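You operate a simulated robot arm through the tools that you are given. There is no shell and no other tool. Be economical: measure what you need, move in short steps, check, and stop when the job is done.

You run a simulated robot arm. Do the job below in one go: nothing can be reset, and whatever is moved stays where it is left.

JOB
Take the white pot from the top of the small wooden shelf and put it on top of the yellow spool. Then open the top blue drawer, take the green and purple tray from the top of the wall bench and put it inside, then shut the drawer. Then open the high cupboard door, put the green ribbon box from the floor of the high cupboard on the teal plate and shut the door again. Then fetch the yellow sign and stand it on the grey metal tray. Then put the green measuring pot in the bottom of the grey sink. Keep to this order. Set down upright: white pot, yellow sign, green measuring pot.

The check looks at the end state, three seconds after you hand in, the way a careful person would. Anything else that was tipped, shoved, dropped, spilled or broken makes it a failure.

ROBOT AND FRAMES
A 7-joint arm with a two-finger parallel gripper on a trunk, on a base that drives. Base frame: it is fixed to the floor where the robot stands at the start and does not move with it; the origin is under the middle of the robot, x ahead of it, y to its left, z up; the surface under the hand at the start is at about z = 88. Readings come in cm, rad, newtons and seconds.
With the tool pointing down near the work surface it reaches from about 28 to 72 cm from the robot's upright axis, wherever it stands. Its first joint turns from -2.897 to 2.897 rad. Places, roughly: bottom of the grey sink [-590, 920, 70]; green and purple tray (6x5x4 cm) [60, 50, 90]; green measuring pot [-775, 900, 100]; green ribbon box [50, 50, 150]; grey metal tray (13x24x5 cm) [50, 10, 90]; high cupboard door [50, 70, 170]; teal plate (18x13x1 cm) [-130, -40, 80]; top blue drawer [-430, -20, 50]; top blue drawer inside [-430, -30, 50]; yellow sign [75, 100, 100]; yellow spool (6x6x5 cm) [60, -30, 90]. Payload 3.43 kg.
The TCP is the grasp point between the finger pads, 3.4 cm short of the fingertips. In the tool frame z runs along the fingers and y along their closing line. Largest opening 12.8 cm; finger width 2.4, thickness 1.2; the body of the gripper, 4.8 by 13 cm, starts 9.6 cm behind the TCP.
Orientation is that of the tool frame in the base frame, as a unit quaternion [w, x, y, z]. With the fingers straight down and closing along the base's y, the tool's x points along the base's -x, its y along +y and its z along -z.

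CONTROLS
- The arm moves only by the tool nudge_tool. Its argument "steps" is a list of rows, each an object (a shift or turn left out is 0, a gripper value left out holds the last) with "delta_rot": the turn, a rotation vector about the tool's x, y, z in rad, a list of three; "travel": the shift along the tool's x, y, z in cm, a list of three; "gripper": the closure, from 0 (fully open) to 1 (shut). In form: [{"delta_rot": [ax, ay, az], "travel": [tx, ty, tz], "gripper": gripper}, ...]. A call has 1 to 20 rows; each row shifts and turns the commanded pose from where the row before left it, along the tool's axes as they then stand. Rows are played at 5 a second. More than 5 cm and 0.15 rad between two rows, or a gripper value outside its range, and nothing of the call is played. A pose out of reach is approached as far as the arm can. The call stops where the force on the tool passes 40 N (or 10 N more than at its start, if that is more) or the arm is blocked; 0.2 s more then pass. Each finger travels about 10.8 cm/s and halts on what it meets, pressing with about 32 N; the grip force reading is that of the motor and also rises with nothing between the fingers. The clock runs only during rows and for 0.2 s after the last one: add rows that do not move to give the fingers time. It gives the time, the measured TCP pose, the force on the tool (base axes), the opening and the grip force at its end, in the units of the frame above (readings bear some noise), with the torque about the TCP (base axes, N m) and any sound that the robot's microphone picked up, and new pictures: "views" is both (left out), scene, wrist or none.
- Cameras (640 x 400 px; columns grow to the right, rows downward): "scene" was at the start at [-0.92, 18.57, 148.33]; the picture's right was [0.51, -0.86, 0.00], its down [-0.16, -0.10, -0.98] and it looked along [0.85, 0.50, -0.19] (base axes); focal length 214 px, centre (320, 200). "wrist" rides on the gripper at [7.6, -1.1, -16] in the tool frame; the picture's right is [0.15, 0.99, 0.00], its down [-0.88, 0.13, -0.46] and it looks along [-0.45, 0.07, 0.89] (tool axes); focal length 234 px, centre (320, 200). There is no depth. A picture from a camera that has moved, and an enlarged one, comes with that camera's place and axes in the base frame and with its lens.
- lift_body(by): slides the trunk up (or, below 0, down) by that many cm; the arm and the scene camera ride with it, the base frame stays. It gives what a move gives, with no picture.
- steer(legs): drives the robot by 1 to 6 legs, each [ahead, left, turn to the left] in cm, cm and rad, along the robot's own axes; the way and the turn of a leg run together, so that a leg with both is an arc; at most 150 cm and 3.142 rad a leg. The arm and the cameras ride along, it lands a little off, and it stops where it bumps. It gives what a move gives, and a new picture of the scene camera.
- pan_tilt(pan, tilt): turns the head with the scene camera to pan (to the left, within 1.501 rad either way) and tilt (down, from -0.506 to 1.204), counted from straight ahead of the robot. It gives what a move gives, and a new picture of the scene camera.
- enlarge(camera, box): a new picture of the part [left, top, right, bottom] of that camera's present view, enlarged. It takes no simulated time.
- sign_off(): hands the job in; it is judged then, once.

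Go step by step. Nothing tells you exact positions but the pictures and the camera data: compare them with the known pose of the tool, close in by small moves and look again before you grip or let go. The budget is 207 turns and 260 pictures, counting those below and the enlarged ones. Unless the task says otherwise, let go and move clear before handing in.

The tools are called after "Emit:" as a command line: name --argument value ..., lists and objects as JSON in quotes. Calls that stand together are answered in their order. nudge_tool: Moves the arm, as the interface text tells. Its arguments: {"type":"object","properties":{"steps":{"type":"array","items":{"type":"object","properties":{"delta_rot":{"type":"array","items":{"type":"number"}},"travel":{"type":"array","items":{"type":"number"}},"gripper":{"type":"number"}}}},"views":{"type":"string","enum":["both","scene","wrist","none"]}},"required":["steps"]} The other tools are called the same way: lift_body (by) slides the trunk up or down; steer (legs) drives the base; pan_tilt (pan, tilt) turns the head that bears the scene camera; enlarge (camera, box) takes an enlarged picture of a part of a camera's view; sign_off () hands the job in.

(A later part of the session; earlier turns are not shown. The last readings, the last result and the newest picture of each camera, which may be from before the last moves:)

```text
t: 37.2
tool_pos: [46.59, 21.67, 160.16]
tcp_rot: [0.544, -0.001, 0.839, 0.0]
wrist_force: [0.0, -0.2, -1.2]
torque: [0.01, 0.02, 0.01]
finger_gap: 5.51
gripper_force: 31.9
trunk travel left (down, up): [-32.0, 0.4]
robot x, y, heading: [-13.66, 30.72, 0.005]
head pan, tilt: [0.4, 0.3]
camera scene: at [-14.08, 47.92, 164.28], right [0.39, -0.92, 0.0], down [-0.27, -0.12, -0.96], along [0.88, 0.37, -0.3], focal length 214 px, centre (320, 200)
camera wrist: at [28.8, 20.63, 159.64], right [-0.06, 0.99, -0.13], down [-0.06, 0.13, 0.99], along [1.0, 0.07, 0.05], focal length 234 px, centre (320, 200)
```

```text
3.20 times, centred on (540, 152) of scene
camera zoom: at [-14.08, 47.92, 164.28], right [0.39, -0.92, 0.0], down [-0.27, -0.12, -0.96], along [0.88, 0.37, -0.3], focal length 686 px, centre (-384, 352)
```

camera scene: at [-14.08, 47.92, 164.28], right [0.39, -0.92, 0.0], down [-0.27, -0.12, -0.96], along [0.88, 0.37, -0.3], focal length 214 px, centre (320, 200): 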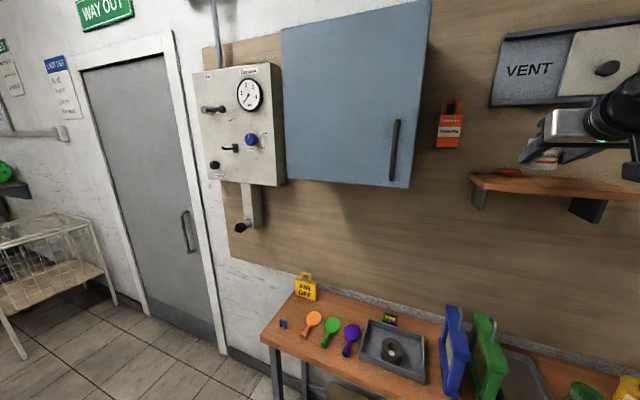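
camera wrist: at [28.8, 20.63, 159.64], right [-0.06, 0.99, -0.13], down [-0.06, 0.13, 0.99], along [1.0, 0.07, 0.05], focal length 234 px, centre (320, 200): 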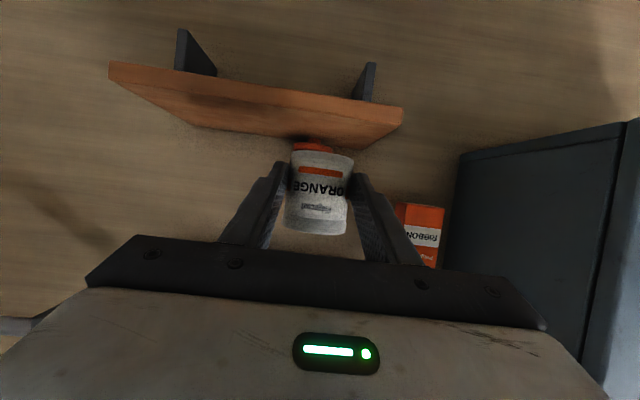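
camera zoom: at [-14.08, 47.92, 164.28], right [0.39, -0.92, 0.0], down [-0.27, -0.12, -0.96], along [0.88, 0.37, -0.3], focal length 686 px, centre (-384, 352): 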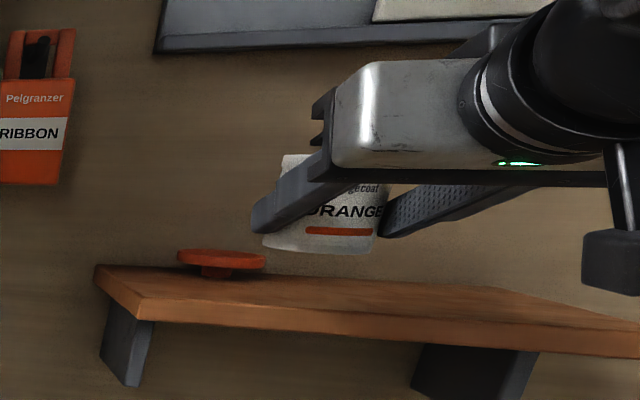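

The lid lies upside down on the shelf, to be fetched afterwards. Now I'll drive the pot over toward the spool.

Emit:
steer --legs '[[-6, 0, 0], [0, -38, 0]]'

Emit:
lift_body --by -28

Emit:
nudge_tool --steps '[{"travel": [0, -4, 0]}, {"travel": [0, -4, 0]}, {}]' --views "both"

```text
t: 41.9
tool_pos: [40.75, -15.32, 160.24]
tcp_rot: [0.544, -0.005, 0.839, 0.003]
wrist_force: [0.2, -0.3, -1.6]
torque: [0.01, 0.04, -0.02]
finger_gap: 5.49
gripper_force: 32.6
trunk travel left (down, up): [-32.0, 0.4]
robot x, y, heading: [-19.45, -7.04, 0.01]
head pan, tilt: [0.4, 0.3]
camera scene: at [-20.14, 10.31, 164.29], right [0.4, -0.92, 0.0], down [-0.27, -0.12, -0.96], along [0.88, 0.38, -0.3], focal length 214 px, centre (320, 200)
```

scene: 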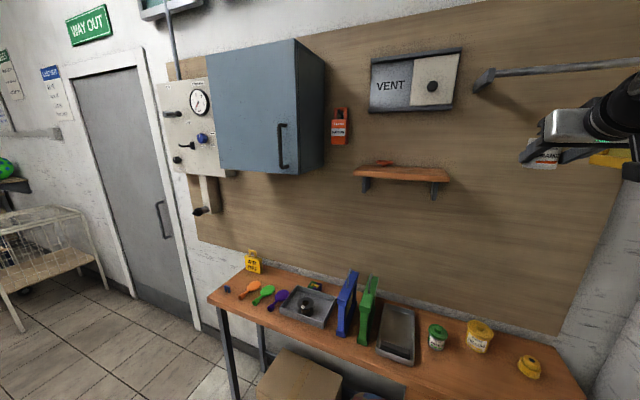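

```text
t: 44.7
tool_pos: [40.67, -15.42, 132.11]
tcp_rot: [0.544, -0.004, 0.839, 0.003]
wrist_force: [-0.2, -0.2, -1.0]
torque: [0.02, 0.07, 0.0]
finger_gap: 5.5
gripper_force: 31.6
trunk travel left (down, up): [-4.0, 28.4]
robot x, y, heading: [-19.82, -7.43, 0.013]
head pan, tilt: [0.4, 0.3]
```

```text
t: 45.5
tool_pos: [40.7, -23.47, 132.13]
tcp_rot: [0.545, -0.004, 0.839, 0.002]
wrist_force: [-0.1, 0.3, -1.3]
torque: [-0.01, 0.04, 0.0]
finger_gap: 5.48
gripper_force: 32.0
trunk travel left (down, up): [-4.0, 28.4]
robot x, y, heading: [-20.05, -7.26, 0.011]
head pan, tilt: [0.4, 0.3]
camera scene: at [-20.14, 10.31, 136.29], right [0.4, -0.92, 0.0], down [-0.27, -0.12, -0.96], along [0.88, 0.38, -0.3], focal length 214 px, centre (320, 200)
camera wrist: at [23.03, -24.58, 131.65], right [-0.07, 0.99, -0.13], down [-0.06, 0.13, 0.99], along [1.0, 0.08, 0.05], focal length 234 px, centre (320, 200)
```

scene: 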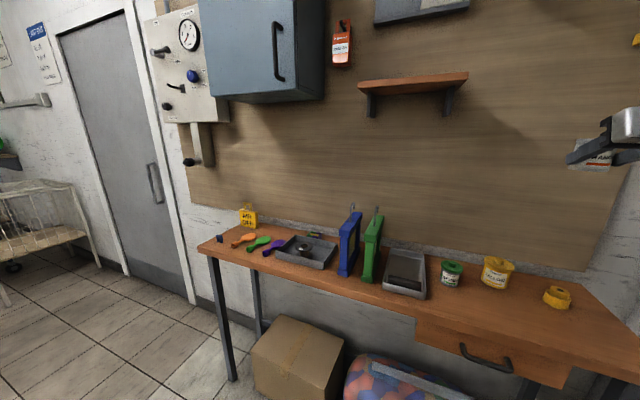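
wrist: 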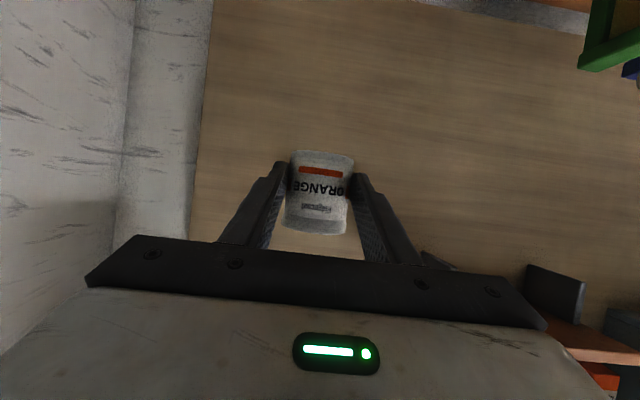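

I'll enlarge the spool to fix its position accurately.

Emit:
enlarge --camera "scene" --box '[520, 270, 600, 320]'

```text
8.00 times, centred on (560, 295) of scene
camera zoom: at [-20.14, 10.31, 136.29], right [0.4, -0.92, 0.0], down [-0.27, -0.12, -0.96], along [0.88, 0.38, -0.3], focal length 1716 px, centre (-1600, -560)
```

zoom: 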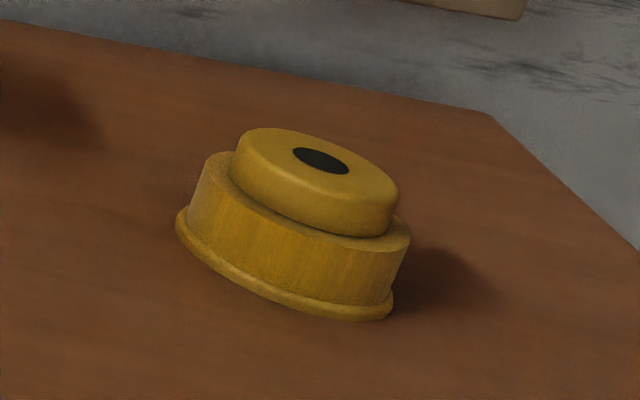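

Spool top centre is at about (54.6, -32.9, 93). I'll drive 9 cm forward and lower the pot to hover above it.

Emit:
steer --legs '[[9, 0, -0.01]]'

Emit:
nudge_tool --steps '[{"travel": [3.77, -1.34, 2.08]}, {"travel": [3.77, -1.34, 2.08]}, {"travel": [3.77, -1.34, 2.08]}, {"travel": [3.77, -1.34, 2.08]}, {"travel": [3.77, -1.34, 2.08]}, {"travel": [3.77, -1.34, 2.08]}, {"travel": [3.77, -1.34, 2.08]}, {}]' --views "both"

```text
t: 46.6
tool_pos: [49.46, -23.88, 132.27]
tcp_rot: [0.544, 0.001, 0.839, -0.001]
wrist_force: [-0.2, 0.5, -1.3]
torque: [0.05, 0.04, 0.0]
finger_gap: 5.5
gripper_force: 32.3
trunk travel left (down, up): [-4.0, 28.4]
robot x, y, heading: [-10.73, -7.06, -0.001]
head pan, tilt: [0.4, 0.3]
camera scene: at [-11.06, 10.36, 136.29], right [0.39, -0.92, 0.0], down [-0.27, -0.12, -0.96], along [0.88, 0.37, -0.3], focal length 214 px, centre (320, 200)
```

scene: 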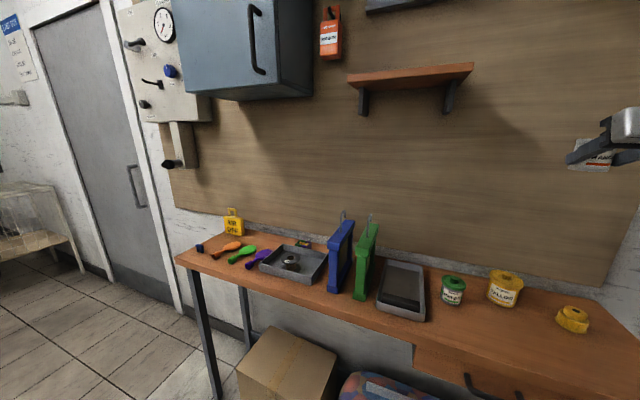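

```text
t: 48.4
tool_pos: [52.07, -33.05, 101.98]
tcp_rot: [0.544, 0.002, 0.839, -0.002]
wrist_force: [0.8, -0.2, -1.4]
torque: [-0.04, 0.01, -0.02]
finger_gap: 5.5
gripper_force: 32.2
trunk travel left (down, up): [-4.0, 28.4]
robot x, y, heading: [-10.81, -7.26, 0.001]
head pan, tilt: [0.4, 0.3]
camera scene: at [-11.04, 10.36, 136.29], right [0.39, -0.92, 0.0], down [-0.27, -0.11, -0.96], along [0.88, 0.37, -0.3], focal length 214 px, centre (320, 200)
camera wrist: at [34.25, -34.18, 101.42], right [-0.06, 0.99, -0.13], down [-0.06, 0.13, 0.99], along [1.0, 0.07, 0.05], focal length 234 px, centre (320, 200)
```

scene: 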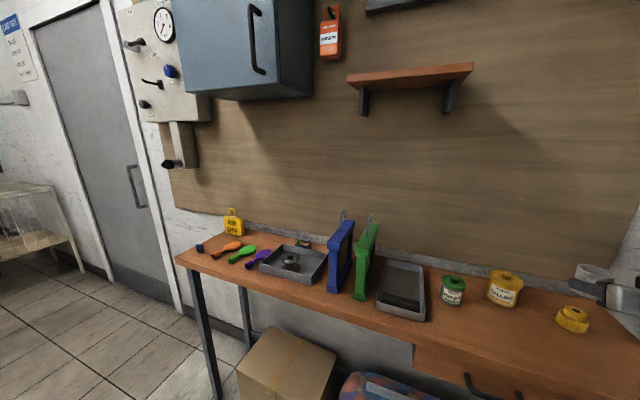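
wrist: 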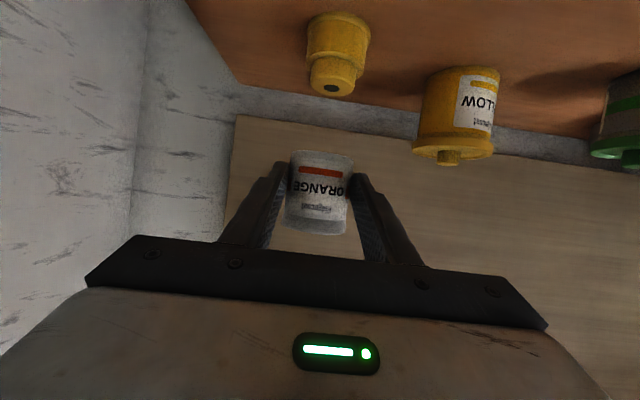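

Lateral alignment looks right. I'll zoom the scene view to check depth alignment of pot versus spool.

Emit:
enlarge --camera "scene" --box '[528, 250, 640, 350]'

```text
4.00 times, centred on (584, 300) of scene
camera zoom: at [-11.04, 10.36, 136.29], right [0.39, -0.92, 0.0], down [-0.27, -0.11, -0.96], along [0.88, 0.37, -0.3], focal length 858 px, centre (-736, -200)
```

zoom: 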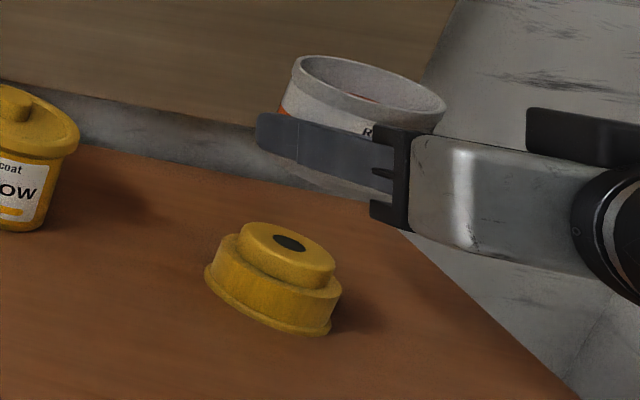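

Pot is about 0.5 cm off the spool, so I'll correct by 0.4 cm and lower.

Emit:
nudge_tool --steps '[{"travel": [0.1, 0.4, -0.2]}, {"travel": [1.83, 0, 0.82]}, {"travel": [1.37, 0, 0.61]}, {"travel": [0.91, 0, 0.41]}, {"travel": [0.5, 0, 0.22]}, {}]' --views "both"

Emit:
enlarge --camera "scene" --box '[528, 250, 640, 350]'

```text
t: 49.8
tool_pos: [51.81, -32.94, 97.1]
tcp_rot: [0.544, 0.0, 0.839, -0.001]
wrist_force: [-0.1, 1.0, -1.3]
torque: [-0.03, 0.0, -0.01]
finger_gap: 5.54
gripper_force: 32.1
trunk travel left (down, up): [-4.0, 28.4]
robot x, y, heading: [-10.85, -6.88, -0.003]
head pan, tilt: [0.4, 0.3]
camera scene: at [-11.05, 10.36, 136.29], right [0.39, -0.92, 0.0], down [-0.27, -0.12, -0.96], along [0.88, 0.37, -0.3], focal length 214 px, centre (320, 200)
camera wrist: at [34.02, -33.94, 96.55], right [-0.06, 0.99, -0.13], down [-0.06, 0.13, 0.99], along [1.0, 0.07, 0.05], focal length 234 px, centre (320, 200)
```

scene: 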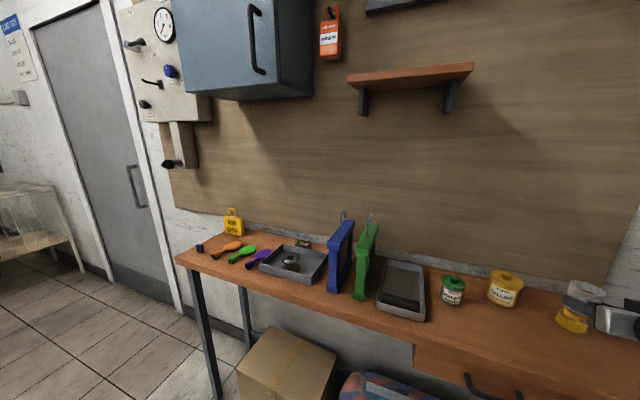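
wrist: 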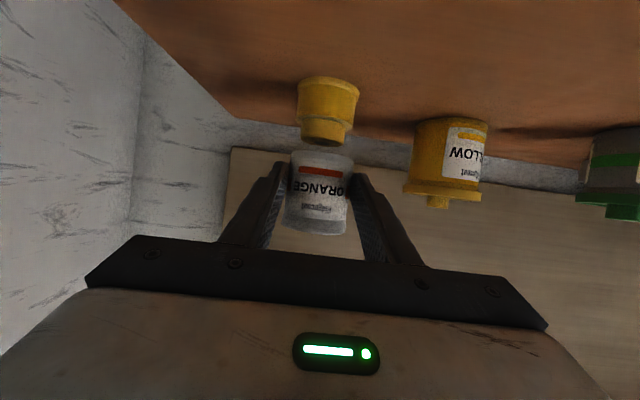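

```text
4.00 times, centred on (584, 300) of scene
camera zoom: at [-11.05, 10.36, 136.29], right [0.39, -0.92, 0.0], down [-0.27, -0.12, -0.96], along [0.88, 0.37, -0.3], focal length 858 px, centre (-736, -200)
```

zoom: 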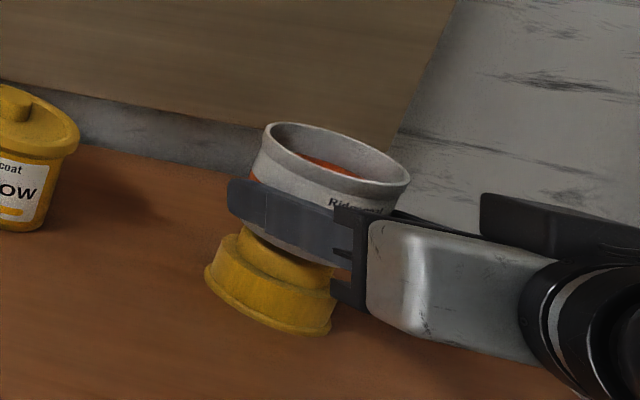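

Alignment is good, and the pot holds orange content, so it must stay level. I'll lower the last mm to contact.

Emit:
nudge_tool --steps '[{"travel": [0.27, 0, 0.12]}, {}, {"travel": [0.18, 0, 0.08]}, {}]' --views "wrist"

```text
t: 50.8
tool_pos: [51.83, -32.87, 96.49]
tcp_rot: [0.544, 0.0, 0.839, -0.001]
wrist_force: [0.0, -0.2, -1.5]
torque: [0.0, 0.04, 0.0]
finger_gap: 5.5
gripper_force: 31.8
trunk travel left (down, up): [-4.0, 28.4]
robot x, y, heading: [-10.88, -6.85, 0.001]
head pan, tilt: [0.4, 0.3]
camera wrist: at [34.03, -33.95, 96.03], right [-0.06, 0.99, -0.13], down [-0.06, 0.13, 0.99], along [1.0, 0.07, 0.05], focal length 234 px, centre (320, 200)
```

wrist: 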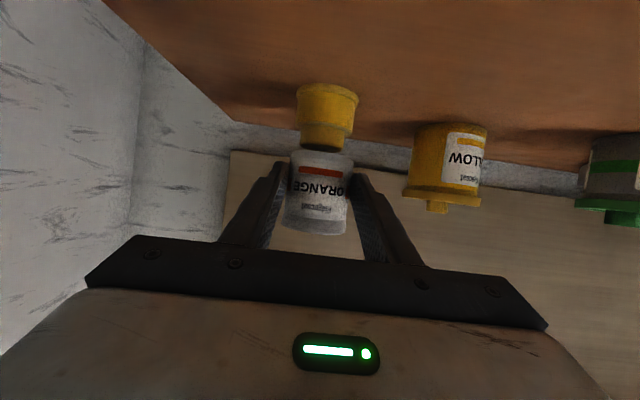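

Emit:
nudge_tool --steps '[{"travel": [0.18, 0, 0.08]}, {}, {"travel": [0.14, 0, 0.06]}, {}]' --views "none"

Emit:
enlarge --camera "wrist" --box '[260, 70, 400, 250]'

```text
t: 51.8
tool_pos: [51.76, -32.96, 96.41]
tcp_rot: [0.544, 0.001, 0.839, -0.001]
wrist_force: [0.2, 1.1, 0.1]
torque: [0.0, 0.02, 0.02]
finger_gap: 5.49
gripper_force: 32.3
trunk travel left (down, up): [-4.0, 28.4]
robot x, y, heading: [-10.66, -7.04, -0.007]
head pan, tilt: [0.4, 0.3]
```

```text
2.22 times, centred on (330, 160) of wrist
camera zoom: at [34.04, -33.94, 95.75], right [-0.06, 0.99, -0.13], down [-0.06, 0.13, 0.99], along [1.0, 0.07, 0.05], focal length 520 px, centre (298, 289)
```

zoom: 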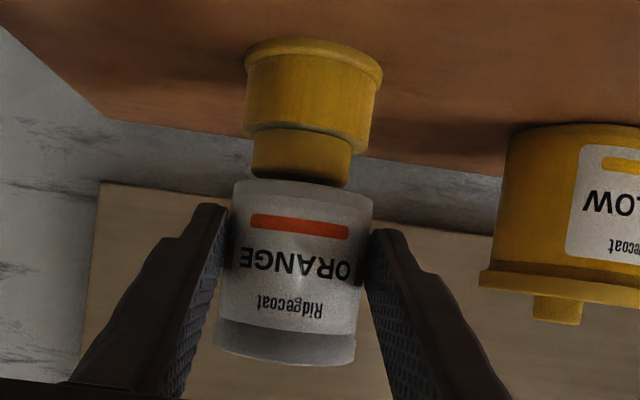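

Contact: the force went from -1.5 to about 0. I'll release gently with a partial opening and back out.

Emit:
nudge_tool --steps '[{"travel": [0.09, 0, 0.04]}, {"gripper": 0.5}, {"gripper": 0.4}, {"gripper": 0.3}, {}, {}, {"travel": [0.8, 0, -1.8]}, {"travel": [1.6, 0, -3.6]}, {"travel": [1.6, 0, -3.6]}, {"travel": [0, 0, -3]}, {}]' --views "both"

Emit:
enlarge --camera "scene" --box '[528, 250, 640, 350]'

```text
t: 54.2
tool_pos: [39.2, -33.03, 97.76]
tcp_rot: [0.544, 0.001, 0.839, -0.001]
wrist_force: [-0.2, 0.0, -0.5]
torque: [-0.02, -0.01, 0.0]
finger_gap: 8.94
gripper_force: 0.0
trunk travel left (down, up): [-4.0, 28.4]
robot x, y, heading: [-10.81, -7.51, -0.001]
head pan, tilt: [0.4, 0.3]
camera scene: at [-11.06, 10.37, 136.29], right [0.39, -0.92, 0.0], down [-0.27, -0.12, -0.96], along [0.88, 0.37, -0.3], focal length 214 px, centre (320, 200)
camera wrist: at [21.44, -34.02, 97.11], right [-0.06, 0.99, -0.13], down [-0.06, 0.13, 0.99], along [1.0, 0.07, 0.05], focal length 234 px, centre (320, 200)
```

scene: 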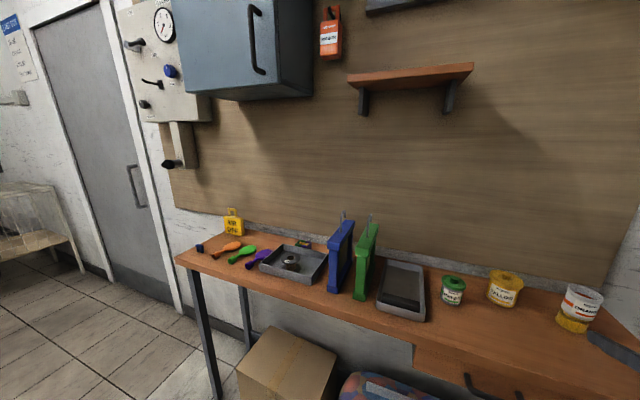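
wrist: 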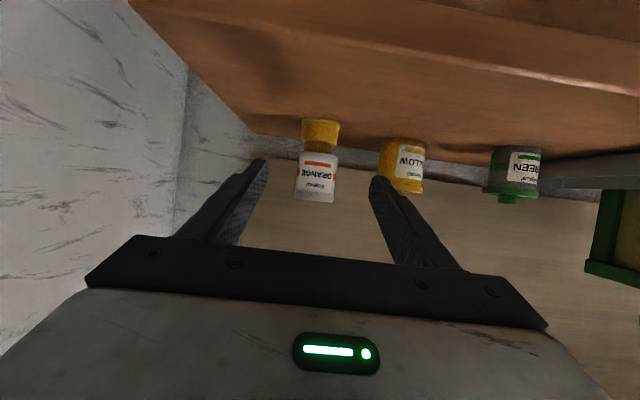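

```text
4.00 times, centred on (584, 300) of scene
camera zoom: at [-11.06, 10.37, 136.29], right [0.39, -0.92, 0.0], down [-0.27, -0.12, -0.96], along [0.88, 0.37, -0.3], focal length 858 px, centre (-736, -200)
```

zoom: 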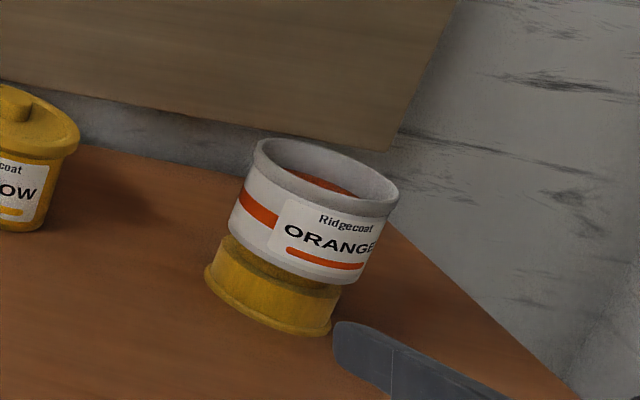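

Pot stands well on the spool. Now for the lid: back out, raise the trunk and drive back to the shelf.

Emit:
steer --legs '[[-12, 0, 0], [0, 37, 0]]'

Emit:
lift_body --by 28

Emit:
nudge_tool --steps '[{"travel": [-2.5, 2, 4]}, {"travel": [-2.5, 2, 4]}, {"travel": [-4, 2, 0]}, {"travel": [-4, 2, -1.8]}, {"travel": [-4, 2, -1.8]}, {"travel": [-4, 2, -1.8]}, {"travel": [-4, 2, -1.8]}, {"travel": [-4, 2, -1.8]}, {"travel": [-3, 1, -1.4], "gripper": 0.1}, {}]' --views "both"

```text
t: 59.2
tool_pos: [27.45, 3.97, 97.65]
tcp_rot: [0.544, -0.001, 0.839, 0.0]
wrist_force: [-1.1, -0.8, -0.4]
torque: [0.04, -0.02, -0.02]
finger_gap: 8.94
gripper_force: 0.0
trunk travel left (down, up): [-4.0, 28.4]
robot x, y, heading: [-22.69, 29.29, 0.004]
head pan, tilt: [0.4, 0.3]
camera scene: at [-22.98, 47.22, 136.29], right [0.39, -0.92, 0.0], down [-0.27, -0.12, -0.96], along [0.88, 0.37, -0.3], focal length 214 px, centre (320, 200)
```

scene: 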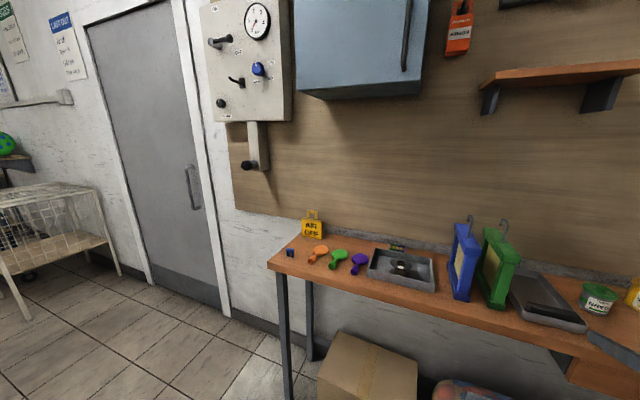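

```text
t: 62.0
tool_pos: [27.36, 4.07, 125.63]
tcp_rot: [0.544, -0.001, 0.839, 0.0]
wrist_force: [-0.5, 0.1, -0.1]
torque: [-0.01, 0.0, 0.01]
finger_gap: 8.97
gripper_force: 0.1
trunk travel left (down, up): [-32.0, 0.4]
robot x, y, heading: [-22.57, 29.95, 0.004]
head pan, tilt: [0.4, 0.3]
```

```text
refused: row 1 steps farther than a row can; nothing moved
```

Emit:
nudge_tool --steps '[{"travel": [-3.9, 1.9, -0.53]}, {"travel": [-3.9, 1.9, -0.53]}, {"travel": [-3.9, 1.9, -0.53]}, {"travel": [-3.9, 1.9, -0.53]}, {"travel": [-3.9, 1.9, -0.53]}, {"travel": [-3.9, 1.9, -0.53]}, {"travel": [-3.9, 1.9, -0.53]}, {"travel": [-3.9, 1.9, -0.53]}, {"travel": [-3.9, 1.9, -0.53], "gripper": 0.1}, {}]' --views "both"

Emit:
enlarge --camera "scene" --box '[400, 100, 560, 200]'

```text
t: 64.2
tool_pos: [37.71, 21.31, 159.71]
tcp_rot: [0.543, 0.0, 0.839, 0.0]
wrist_force: [-0.5, 0.0, -0.1]
torque: [-0.01, 0.0, 0.01]
finger_gap: 11.5
gripper_force: 0.0
trunk travel left (down, up): [-32.0, 0.4]
robot x, y, heading: [-22.87, 29.35, 0.004]
head pan, tilt: [0.4, 0.3]
camera scene: at [-22.99, 47.22, 164.29], right [0.39, -0.92, 0.0], down [-0.27, -0.12, -0.96], along [0.88, 0.37, -0.3], focal length 214 px, centre (320, 200)
camera wrist: at [19.96, 20.14, 159.07], right [-0.06, 0.99, -0.13], down [-0.06, 0.13, 0.99], along [1.0, 0.07, 0.05], focal length 234 px, centre (320, 200)
```

scene: 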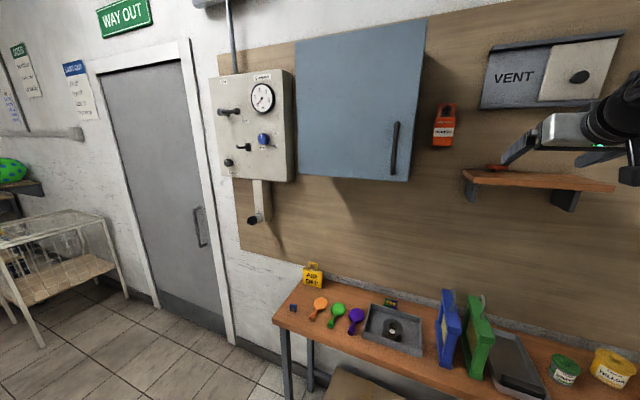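
wrist: 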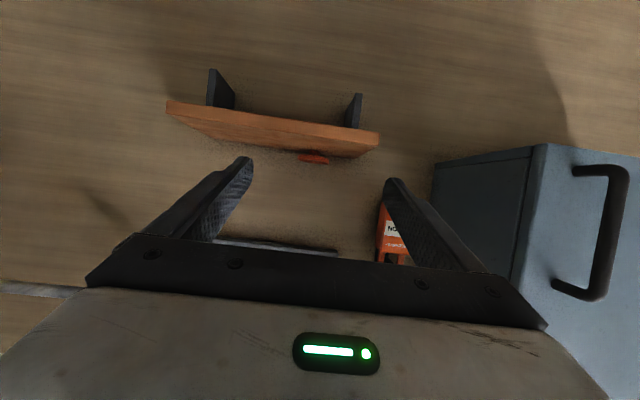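

```text
4.00 times, centred on (480, 150) of scene
camera zoom: at [-22.99, 47.22, 164.29], right [0.39, -0.92, 0.0], down [-0.27, -0.12, -0.96], along [0.88, 0.37, -0.3], focal length 858 px, centre (-320, 400)
```

zoom: 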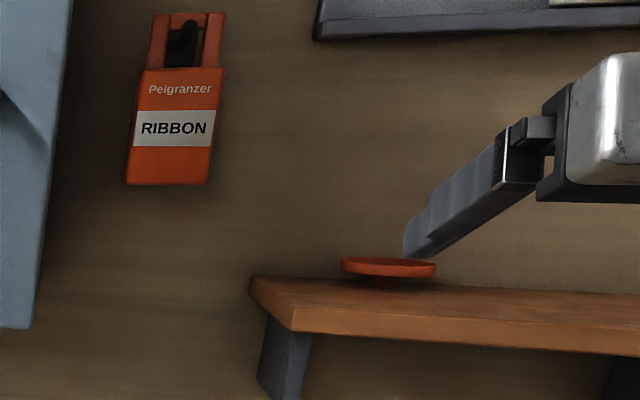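

Lid disc is centred at about (63.8, 21.2, 153.7). I'll flatten the tool and drive 13 cm closer.

Emit:
nudge_tool --steps '[{"delta_rot": [0, -0.125, 0]}, {"delta_rot": [0, -0.125, 0]}, {}]' --views "none"

Emit:
steer --legs '[[13, 0, 0]]'

Emit:
nudge_tool --steps '[{}]' --views "wrist"

```text
t: 65.0
tool_pos: [37.44, 21.18, 159.53]
tcp_rot: [0.644, 0.0, 0.765, 0.0]
wrist_force: [-0.2, -1.0, 0.7]
torque: [0.01, 0.0, -0.01]
finger_gap: 11.5
gripper_force: 0.1
trunk travel left (down, up): [-32.0, 0.4]
robot x, y, heading: [-22.52, 29.84, 0.005]
head pan, tilt: [0.4, 0.3]
```

```text
t: 66.3
tool_pos: [50.15, 21.24, 159.5]
tcp_rot: [0.644, -0.002, 0.765, 0.001]
wrist_force: [0.0, 0.2, 0.3]
torque: [0.03, -0.01, -0.01]
finger_gap: 11.53
gripper_force: 0.1
trunk travel left (down, up): [-32.0, 0.4]
robot x, y, heading: [-9.8, 29.66, 0.004]
head pan, tilt: [0.4, 0.3]
camera scene: at [-10.25, 47.27, 164.28], right [0.39, -0.92, 0.0], down [-0.27, -0.12, -0.95], along [0.88, 0.38, -0.3], focal length 214 px, centre (320, 200)
```

scene: 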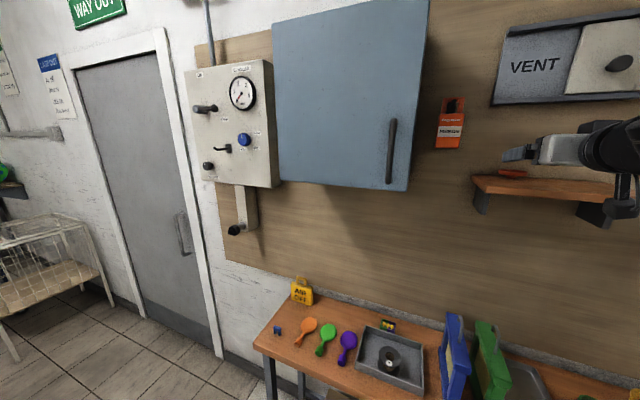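

```text
t: 66.7
tool_pos: [50.16, 21.29, 159.66]
tcp_rot: [0.645, -0.001, 0.765, 0.001]
wrist_force: [-0.7, -0.6, -0.1]
torque: [-0.02, 0.0, 0.0]
finger_gap: 11.51
gripper_force: 0.1
trunk travel left (down, up): [-32.0, 0.4]
robot x, y, heading: [-9.92, 29.99, 0.006]
head pan, tilt: [0.4, 0.3]
camera wrist: at [33.15, 20.19, 154.68], right [-0.03, 0.99, -0.15], down [-0.3, 0.13, 0.95], along [0.95, 0.07, 0.29], focal length 234 px, centre (320, 200)
```

wrist: 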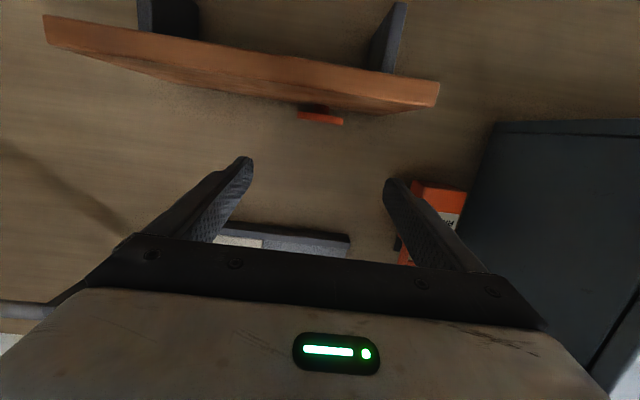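

Emit:
nudge_tool --steps '[{"travel": [0.8, -0.07, 4.17]}, {"travel": [0.8, -0.07, 4.17]}, {"travel": [0.8, -0.06, 4.17]}, {}]' --views "both"

Emit:
enlarge --camera "scene" --box '[460, 110, 620, 210]'

```text
t: 67.7
tool_pos: [62.13, 21.13, 155.25]
tcp_rot: [0.644, -0.002, 0.765, 0.001]
wrist_force: [1.3, 0.0, -0.2]
torque: [0.02, -0.02, 0.03]
finger_gap: 11.52
gripper_force: 0.1
trunk travel left (down, up): [-32.0, 0.4]
robot x, y, heading: [-9.65, 29.97, 0.006]
head pan, tilt: [0.4, 0.3]
camera scene: at [-10.35, 47.27, 164.29], right [0.39, -0.92, 0.0], down [-0.27, -0.12, -0.96], along [0.88, 0.38, -0.3], focal length 214 px, centre (320, 200)
camera wrist: at [45.07, 20.0, 150.4], right [-0.03, 0.99, -0.15], down [-0.3, 0.13, 0.94], along [0.95, 0.07, 0.29], focal length 234 px, centre (320, 200)
```

scene: 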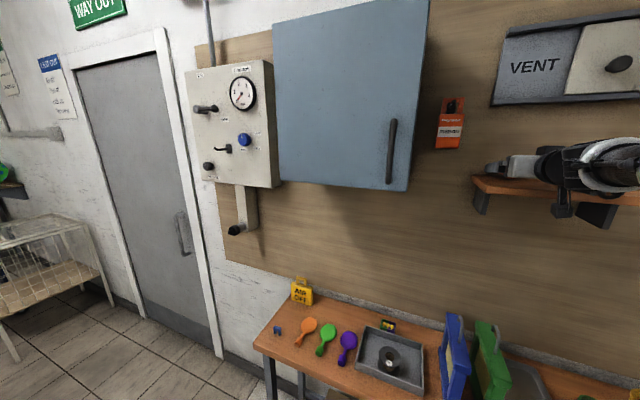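
wrist: 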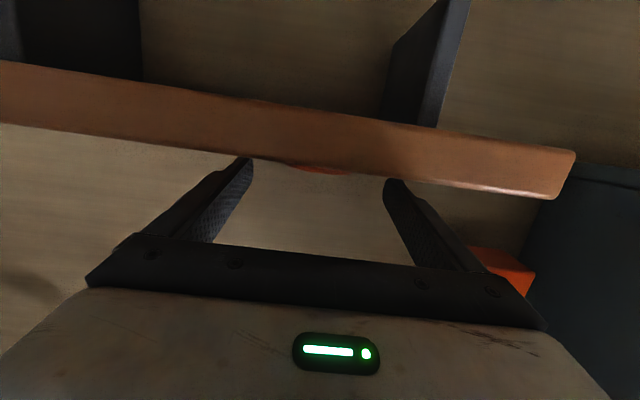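

```text
4.00 times, centred on (540, 160) of scene
camera zoom: at [-10.35, 47.27, 164.29], right [0.39, -0.92, 0.0], down [-0.27, -0.12, -0.96], along [0.88, 0.38, -0.3], focal length 858 px, centre (-560, 360)
```

zoom: 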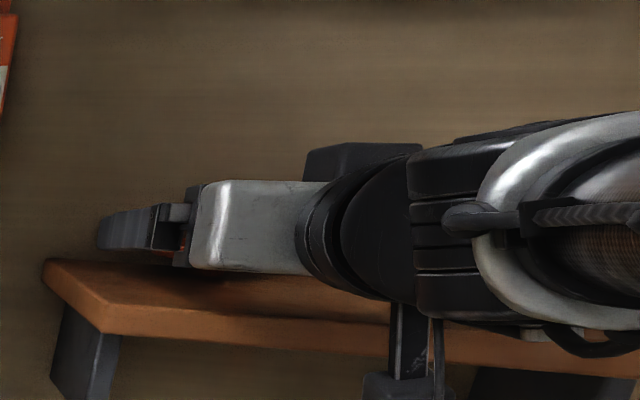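

Emit:
nudge_tool --steps '[{"travel": [0.4, 0, 0.1]}, {"travel": [0.4, 0, 0.1]}, {}, {"gripper": 0.4}, {"gripper": 0.6}, {"gripper": 1}, {}, {}]' --views "none"

```text
t: 69.5
tool_pos: [62.16, 21.12, 154.41]
tcp_rot: [0.644, -0.001, 0.765, 0.0]
wrist_force: [-0.8, 0.1, -0.6]
torque: [0.02, 0.0, -0.02]
finger_gap: 5.44
gripper_force: 32.0
trunk travel left (down, up): [-32.0, 0.4]
robot x, y, heading: [-10.11, 29.67, 0.003]
head pan, tilt: [0.4, 0.3]
```

Lid gripped (5.44 cm). Lifting and backing off.

Emit:
nudge_tool --steps '[{"travel": [-2, 0, -0.34]}, {"travel": [-2, 0, -0.34]}, {"travel": [0.68, 0, -3.9]}, {"travel": [0.68, 0, -3.9]}, {"travel": [0.68, 0, -3.9]}, {}]' --views "both"

Emit:
enlarge --camera "scene" --box '[480, 90, 640, 190]'

```text
t: 70.9
tool_pos: [50.27, 20.82, 158.55]
tcp_rot: [0.644, -0.002, 0.765, 0.002]
wrist_force: [0.3, 0.3, 0.9]
torque: [0.0, 0.0, -0.01]
finger_gap: 5.34
gripper_force: 32.3
trunk travel left (down, up): [-32.0, 0.4]
robot x, y, heading: [-10.24, 29.83, 0.002]
head pan, tilt: [0.4, 0.3]
camera scene: at [-10.33, 47.27, 164.28], right [0.39, -0.92, 0.0], down [-0.27, -0.12, -0.96], along [0.88, 0.38, -0.3], focal length 214 px, centre (320, 200)
camera wrist: at [33.16, 19.87, 153.53], right [-0.03, 0.99, -0.14], down [-0.3, 0.13, 0.95], along [0.95, 0.07, 0.29], focal length 234 px, centre (320, 200)
```

scene: 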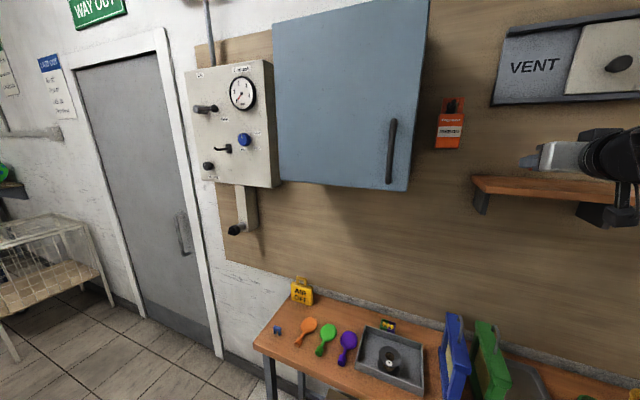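
wrist: 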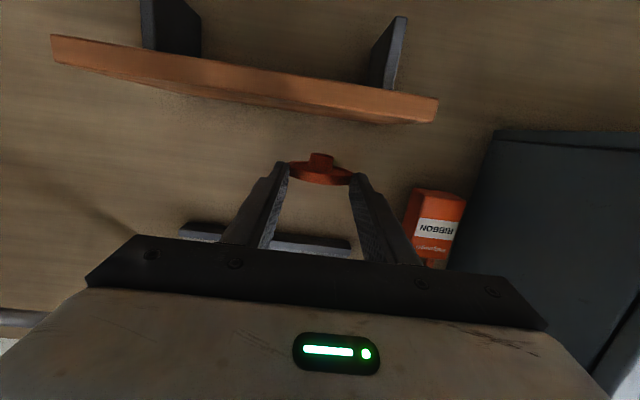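

```text
4.00 times, centred on (560, 140) of scene
camera zoom: at [-10.33, 47.27, 164.28], right [0.39, -0.92, 0.0], down [-0.27, -0.12, -0.96], along [0.88, 0.38, -0.3], focal length 858 px, centre (-640, 440)
```

zoom: 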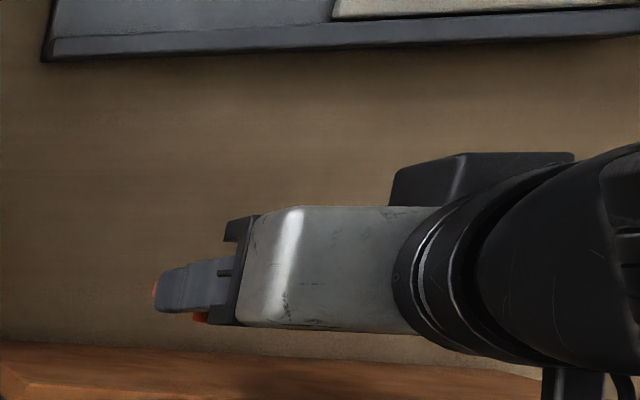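

The lid is held with its knob down. I'll drive back toward the spool, lower the trunk, and then roll the tool by π.

Emit:
steer --legs '[[-11, 0, 0], [0, -37, 0]]'

Emit:
lift_body --by -28

Emit:
nudge_tool --steps '[{"delta_rot": [0, 0, 0.15]}, {"delta_rot": [0, 0, 0.15]}, {"delta_rot": [0, 0, 0.15]}, {"delta_rot": [0, 0, 0.15]}, {"delta_rot": [0, 0, 0.15]}, {"delta_rot": [0, 0, 0.15]}, {"delta_rot": [0, 0, 0.15]}, {"delta_rot": [0, 0, 0.15]}, {"delta_rot": [0, 0, 0.15]}, {"delta_rot": [0, 0, 0.15]}, {}]' --views "none"

```text
t: 75.8
tool_pos: [39.57, -15.82, 158.43]
tcp_rot: [0.645, -0.004, 0.764, 0.003]
wrist_force: [0.2, 0.4, 0.3]
torque: [0.01, 0.05, -0.01]
finger_gap: 5.21
gripper_force: 32.2
trunk travel left (down, up): [-32.0, 0.4]
robot x, y, heading: [-20.82, -7.32, 0.003]
head pan, tilt: [0.4, 0.3]
camera scene: at [-21.09, 10.23, 164.29], right [0.4, -0.92, 0.0], down [-0.27, -0.12, -0.96], along [0.88, 0.38, -0.3], focal length 214 px, centre (320, 200)
```

scene: 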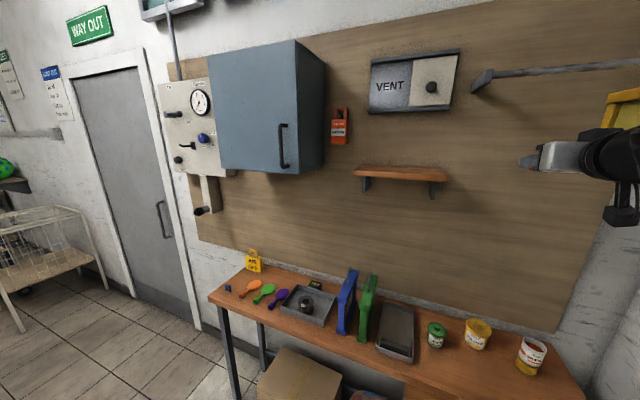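

```text
t: 78.6
tool_pos: [39.63, -15.86, 130.49]
tcp_rot: [0.644, -0.003, 0.765, 0.002]
wrist_force: [0.1, -0.9, -0.7]
torque: [-0.01, 0.01, -0.01]
finger_gap: 5.13
gripper_force: 31.8
trunk travel left (down, up): [-4.0, 28.4]
robot x, y, heading: [-20.56, -7.52, 0.006]
head pan, tilt: [0.4, 0.3]
```

```text
t: 81.0
tool_pos: [39.63, -15.87, 130.52]
tcp_rot: [0.47, 0.52, 0.561, 0.441]
wrist_force: [-0.5, -0.7, 0.6]
torque: [0.0, -0.02, 0.01]
finger_gap: 0.0
gripper_force: 32.0
trunk travel left (down, up): [-4.0, 28.4]
robot x, y, heading: [-20.8, -7.19, 0.008]
head pan, tilt: [0.4, 0.3]
```

The lid slipped out during the roll. I'll look for it.

Emit:
pan_tilt --pan 0.1 --tilt 0.75

Emit:
nudge_tool --steps '[{}]' --views "wrist"

```text
t: 81.9
tool_pos: [39.6, -15.89, 130.43]
tcp_rot: [0.471, 0.519, 0.562, 0.44]
wrist_force: [-0.3, -0.2, 0.3]
torque: [0.03, -0.02, 0.02]
finger_gap: 0.0
gripper_force: 31.4
trunk travel left (down, up): [-4.0, 28.4]
robot x, y, heading: [-20.6, -7.22, 0.004]
head pan, tilt: [0.099, 0.75]
camera scene: at [-21.43, 7.44, 132.26], right [0.11, -0.99, 0.0], down [-0.68, -0.07, -0.73], along [0.73, 0.08, -0.68], focal length 214 px, centre (320, 200)
```

scene: 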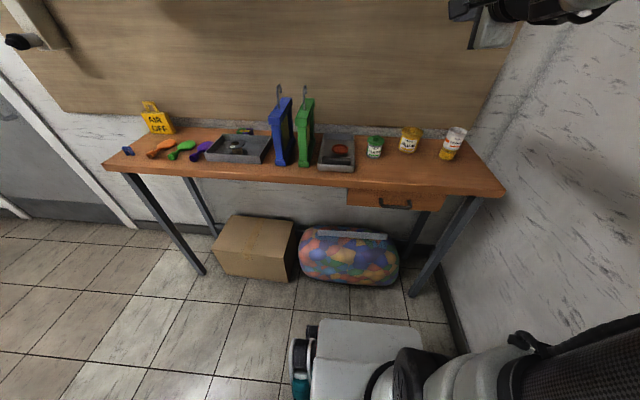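

```text
t: 82.3
tool_pos: [39.68, -16.09, 130.51]
tcp_rot: [0.471, 0.519, 0.561, 0.44]
wrist_force: [-0.3, -0.2, 0.4]
torque: [0.02, -0.01, 0.01]
finger_gap: 0.01
gripper_force: 31.9
trunk travel left (down, up): [-4.0, 28.4]
robot x, y, heading: [-20.4, -7.55, 0.005]
head pan, tilt: [0.099, 0.75]
camera wrist: at [23.5, -8.48, 131.37], right [0.16, 0.22, 0.96], down [-0.41, -0.87, 0.27], along [0.9, -0.44, -0.05], focal length 234 px, centre (320, 200)
```

wrist: 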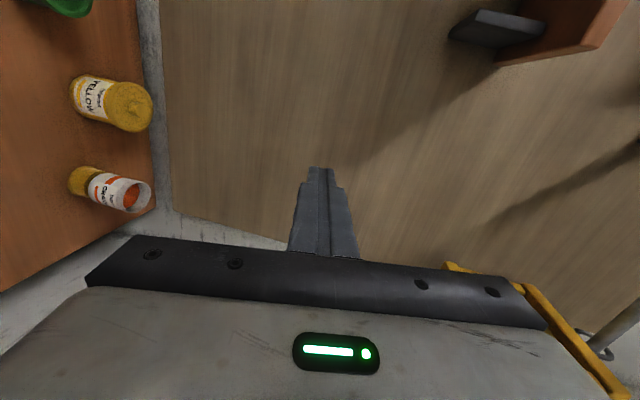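

The lid landed in the grey metal tray. I'll zoom to see its orientation.

Emit:
enlarge --camera "scene" --box '[300, 120, 380, 180]'

Emit:
enlarge --camera "scene" --box '[400, 110, 500, 190]'

```text
6.67 times, centred on (340, 150) of scene
camera zoom: at [-21.43, 7.43, 132.25], right [0.11, -0.99, 0.0], down [-0.68, -0.07, -0.73], along [0.73, 0.08, -0.68], focal length 1430 px, centre (187, 533)
```

zoom: 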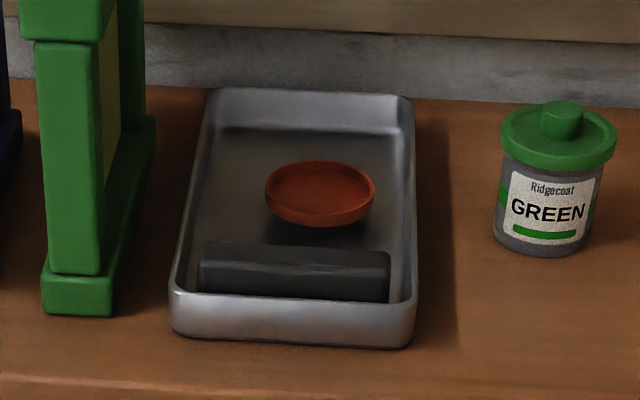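

```text
5.00 times, centred on (450, 150) of scene
camera zoom: at [-21.43, 7.43, 132.25], right [0.11, -0.99, 0.0], down [-0.68, -0.07, -0.73], along [0.73, 0.08, -0.68], focal length 1072 px, centre (-330, 450)
```

zoom: 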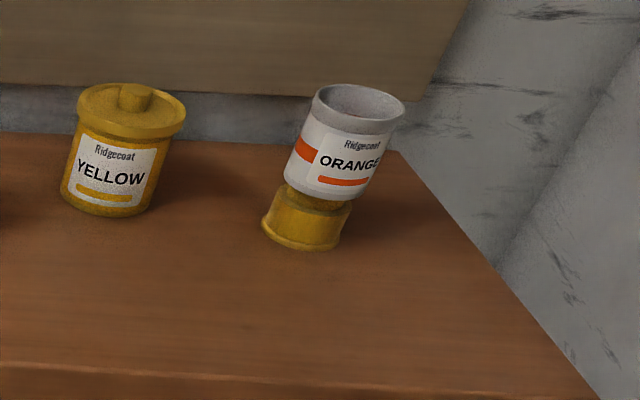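

The lid is upside down in the tray at about (53, 8). To flip it I need a π roll, so I'll test that the wrist can finish it.

Emit:
nudge_tool --steps '[{"delta_rot": [0, 0, 0.149], "gripper": 0}, {"delta_rot": [0, 0, 0.149]}, {"delta_rot": [0, 0, 0.149]}, {"delta_rot": [0, 0, 0.149]}, {"delta_rot": [0, 0, 0.149]}, {"delta_rot": [0, 0, 0.149]}, {"delta_rot": [0, 0, 0.149]}, {"delta_rot": [0, 0, 0.149]}, {"delta_rot": [0, 0, 0.149]}, {"delta_rot": [0, 0, 0.149]}, {"delta_rot": [0, 0, 0.149]}, {}]' --views "wrist"

```text
t: 84.9
tool_pos: [39.48, -15.98, 130.55]
tcp_rot: [-0.001, 0.765, 0.003, 0.644]
wrist_force: [-0.2, -0.3, -0.2]
torque: [0.0, -0.01, 0.02]
finger_gap: 12.79
gripper_force: 0.1
trunk travel left (down, up): [-4.0, 28.4]
robot x, y, heading: [-20.5, -7.2, 0.008]
head pan, tilt: [0.099, 0.75]
camera wrist: at [25.08, -14.81, 140.5], right [0.03, -0.99, 0.15], down [-0.6, -0.14, -0.79], along [0.8, -0.06, -0.6], focal length 234 px, centre (320, 200)
```

wrist: 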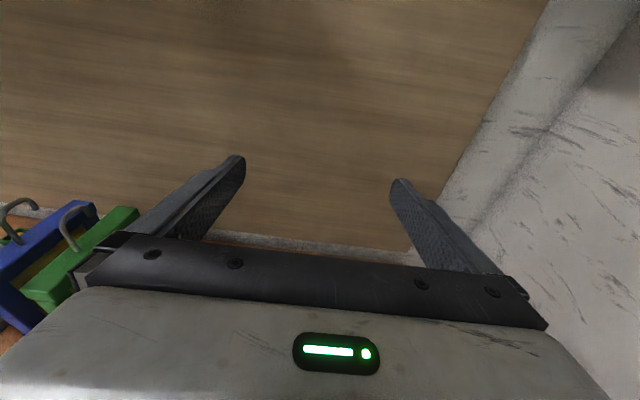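

The full roll works and the camera is now on top. I'll drive forward, point the tool down and hover over the tray.

Emit:
steer --legs '[[13, 8, 0]]'

Emit:
nudge_tool --steps '[{"delta_rot": [0, -0.14, 0]}, {"delta_rot": [0, -0.14, 0]}, {"delta_rot": [0, -0.14, 0]}, {"delta_rot": [0, -0.14, 0]}, {"delta_rot": [0, -0.14, 0]}, {"delta_rot": [0, -0.14, 0]}, {"delta_rot": [0, -0.14, 0]}, {"delta_rot": [0, -0.14, 0]}, {"delta_rot": [0, -0.14, 0]}, {"delta_rot": [0, -0.14, 0]}, {"travel": [0, -4, 0]}, {"travel": [0, -4, 0]}, {"travel": [0, -4, 0]}, {"travel": [0, -4, 0]}, {}]' --views "both"

```text
t: 86.3
tool_pos: [52.28, -7.96, 130.46]
tcp_rot: [-0.001, 0.765, 0.003, 0.644]
wrist_force: [-0.3, 0.3, -0.3]
torque: [-0.02, -0.01, -0.02]
finger_gap: 12.8
gripper_force: 0.1
trunk travel left (down, up): [-4.0, 28.4]
robot x, y, heading: [-7.98, 0.95, 0.009]
head pan, tilt: [0.099, 0.75]
camera scene: at [-8.7, 15.52, 132.25], right [0.11, -0.99, 0.0], down [-0.68, -0.07, -0.73], along [0.73, 0.08, -0.68], focal length 214 px, centre (320, 200)
```

scene: 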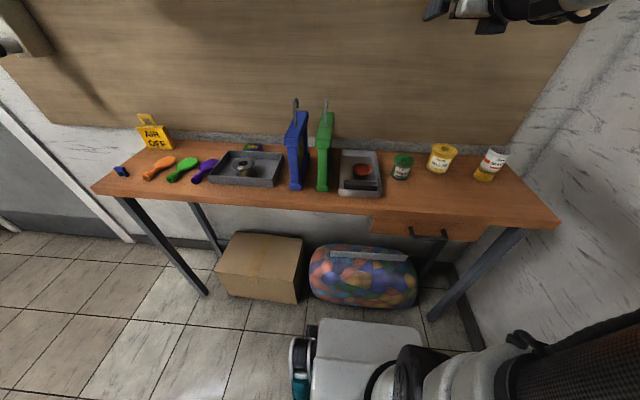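

```text
t: 89.5
tool_pos: [48.59, 8.03, 126.58]
tcp_rot: [0.001, 0.985, 0.004, 0.174]
wrist_force: [0.3, -0.7, -0.9]
torque: [-0.02, 0.01, -0.04]
finger_gap: 12.81
gripper_force: 0.0
out of reach, approached as far as the arm can: row 7, 8, 9, 10
trunk travel left (down, up): [-4.0, 28.4]
robot x, y, heading: [-8.03, 1.0, 0.007]
head pan, tilt: [0.099, 0.75]
camera scene: at [-8.69, 15.54, 132.25], right [0.11, -0.99, 0.0], down [-0.68, -0.07, -0.73], along [0.73, 0.08, -0.68], focal length 214 px, centre (320, 200)
camera wrist: at [50.21, 9.27, 144.06], right [0.14, -0.99, 0.05], down [-0.98, -0.14, 0.13], along [-0.12, -0.07, -0.99], focal length 234 px, centre (320, 200)
```

scene: 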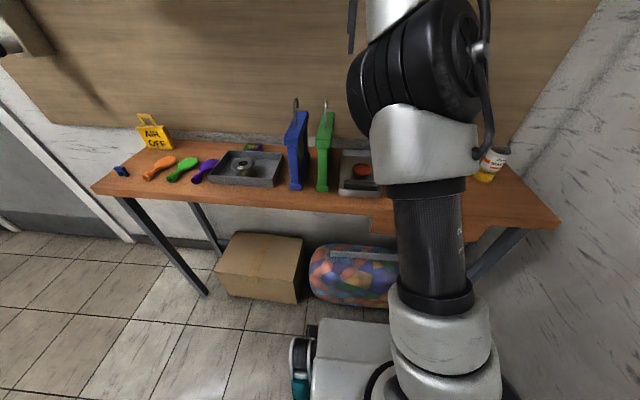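
wrist: 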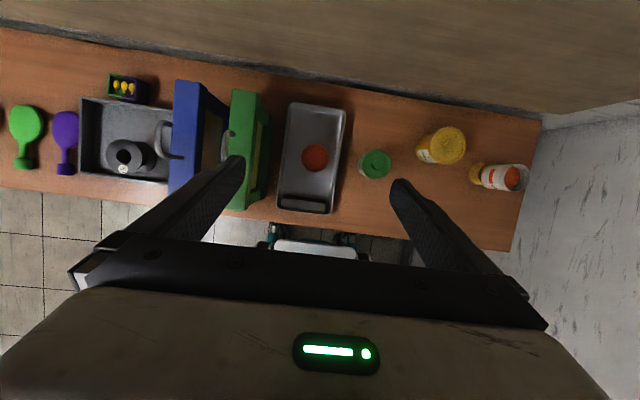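

The top view puts the lid at (53.0, 8.0), centred in the tray width. I'll descend partway, finish pointing down and narrow the fingers.

Emit:
nudge_tool --steps '[{"travel": [-0.34, 0, 4.13], "gripper": 0.4}, {"travel": [-0.34, 0, 4.13]}, {"travel": [-0.34, 0, 4.13]}, {"travel": [-0.34, 0, 4.13]}, {"delta_rot": [0, -0.117, 0]}, {"delta_rot": [0, -0.117, 0]}, {"delta_rot": [0, -0.117, 0]}, {}]' --views "wrist"

```text
t: 91.3
tool_pos: [52.9, 7.69, 110.54]
tcp_rot: [0.001, 1.0, 0.002, -0.001]
wrist_force: [0.8, 0.2, 0.5]
torque: [-0.02, 0.02, -0.03]
finger_gap: 7.66
gripper_force: 0.0
trunk travel left (down, up): [-4.0, 28.4]
robot x, y, heading: [-8.07, 0.37, 0.008]
head pan, tilt: [0.099, 0.75]
camera wrist: at [60.59, 9.02, 126.43], right [0.15, -0.99, 0.0], down [-0.88, -0.13, 0.46], along [-0.45, -0.07, -0.89], focal length 234 px, centre (320, 200)
```

wrist: 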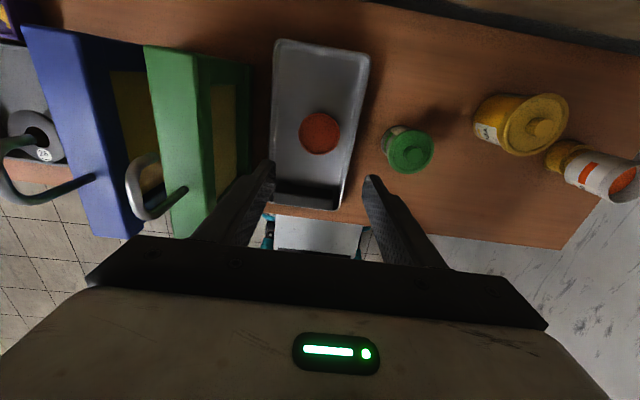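

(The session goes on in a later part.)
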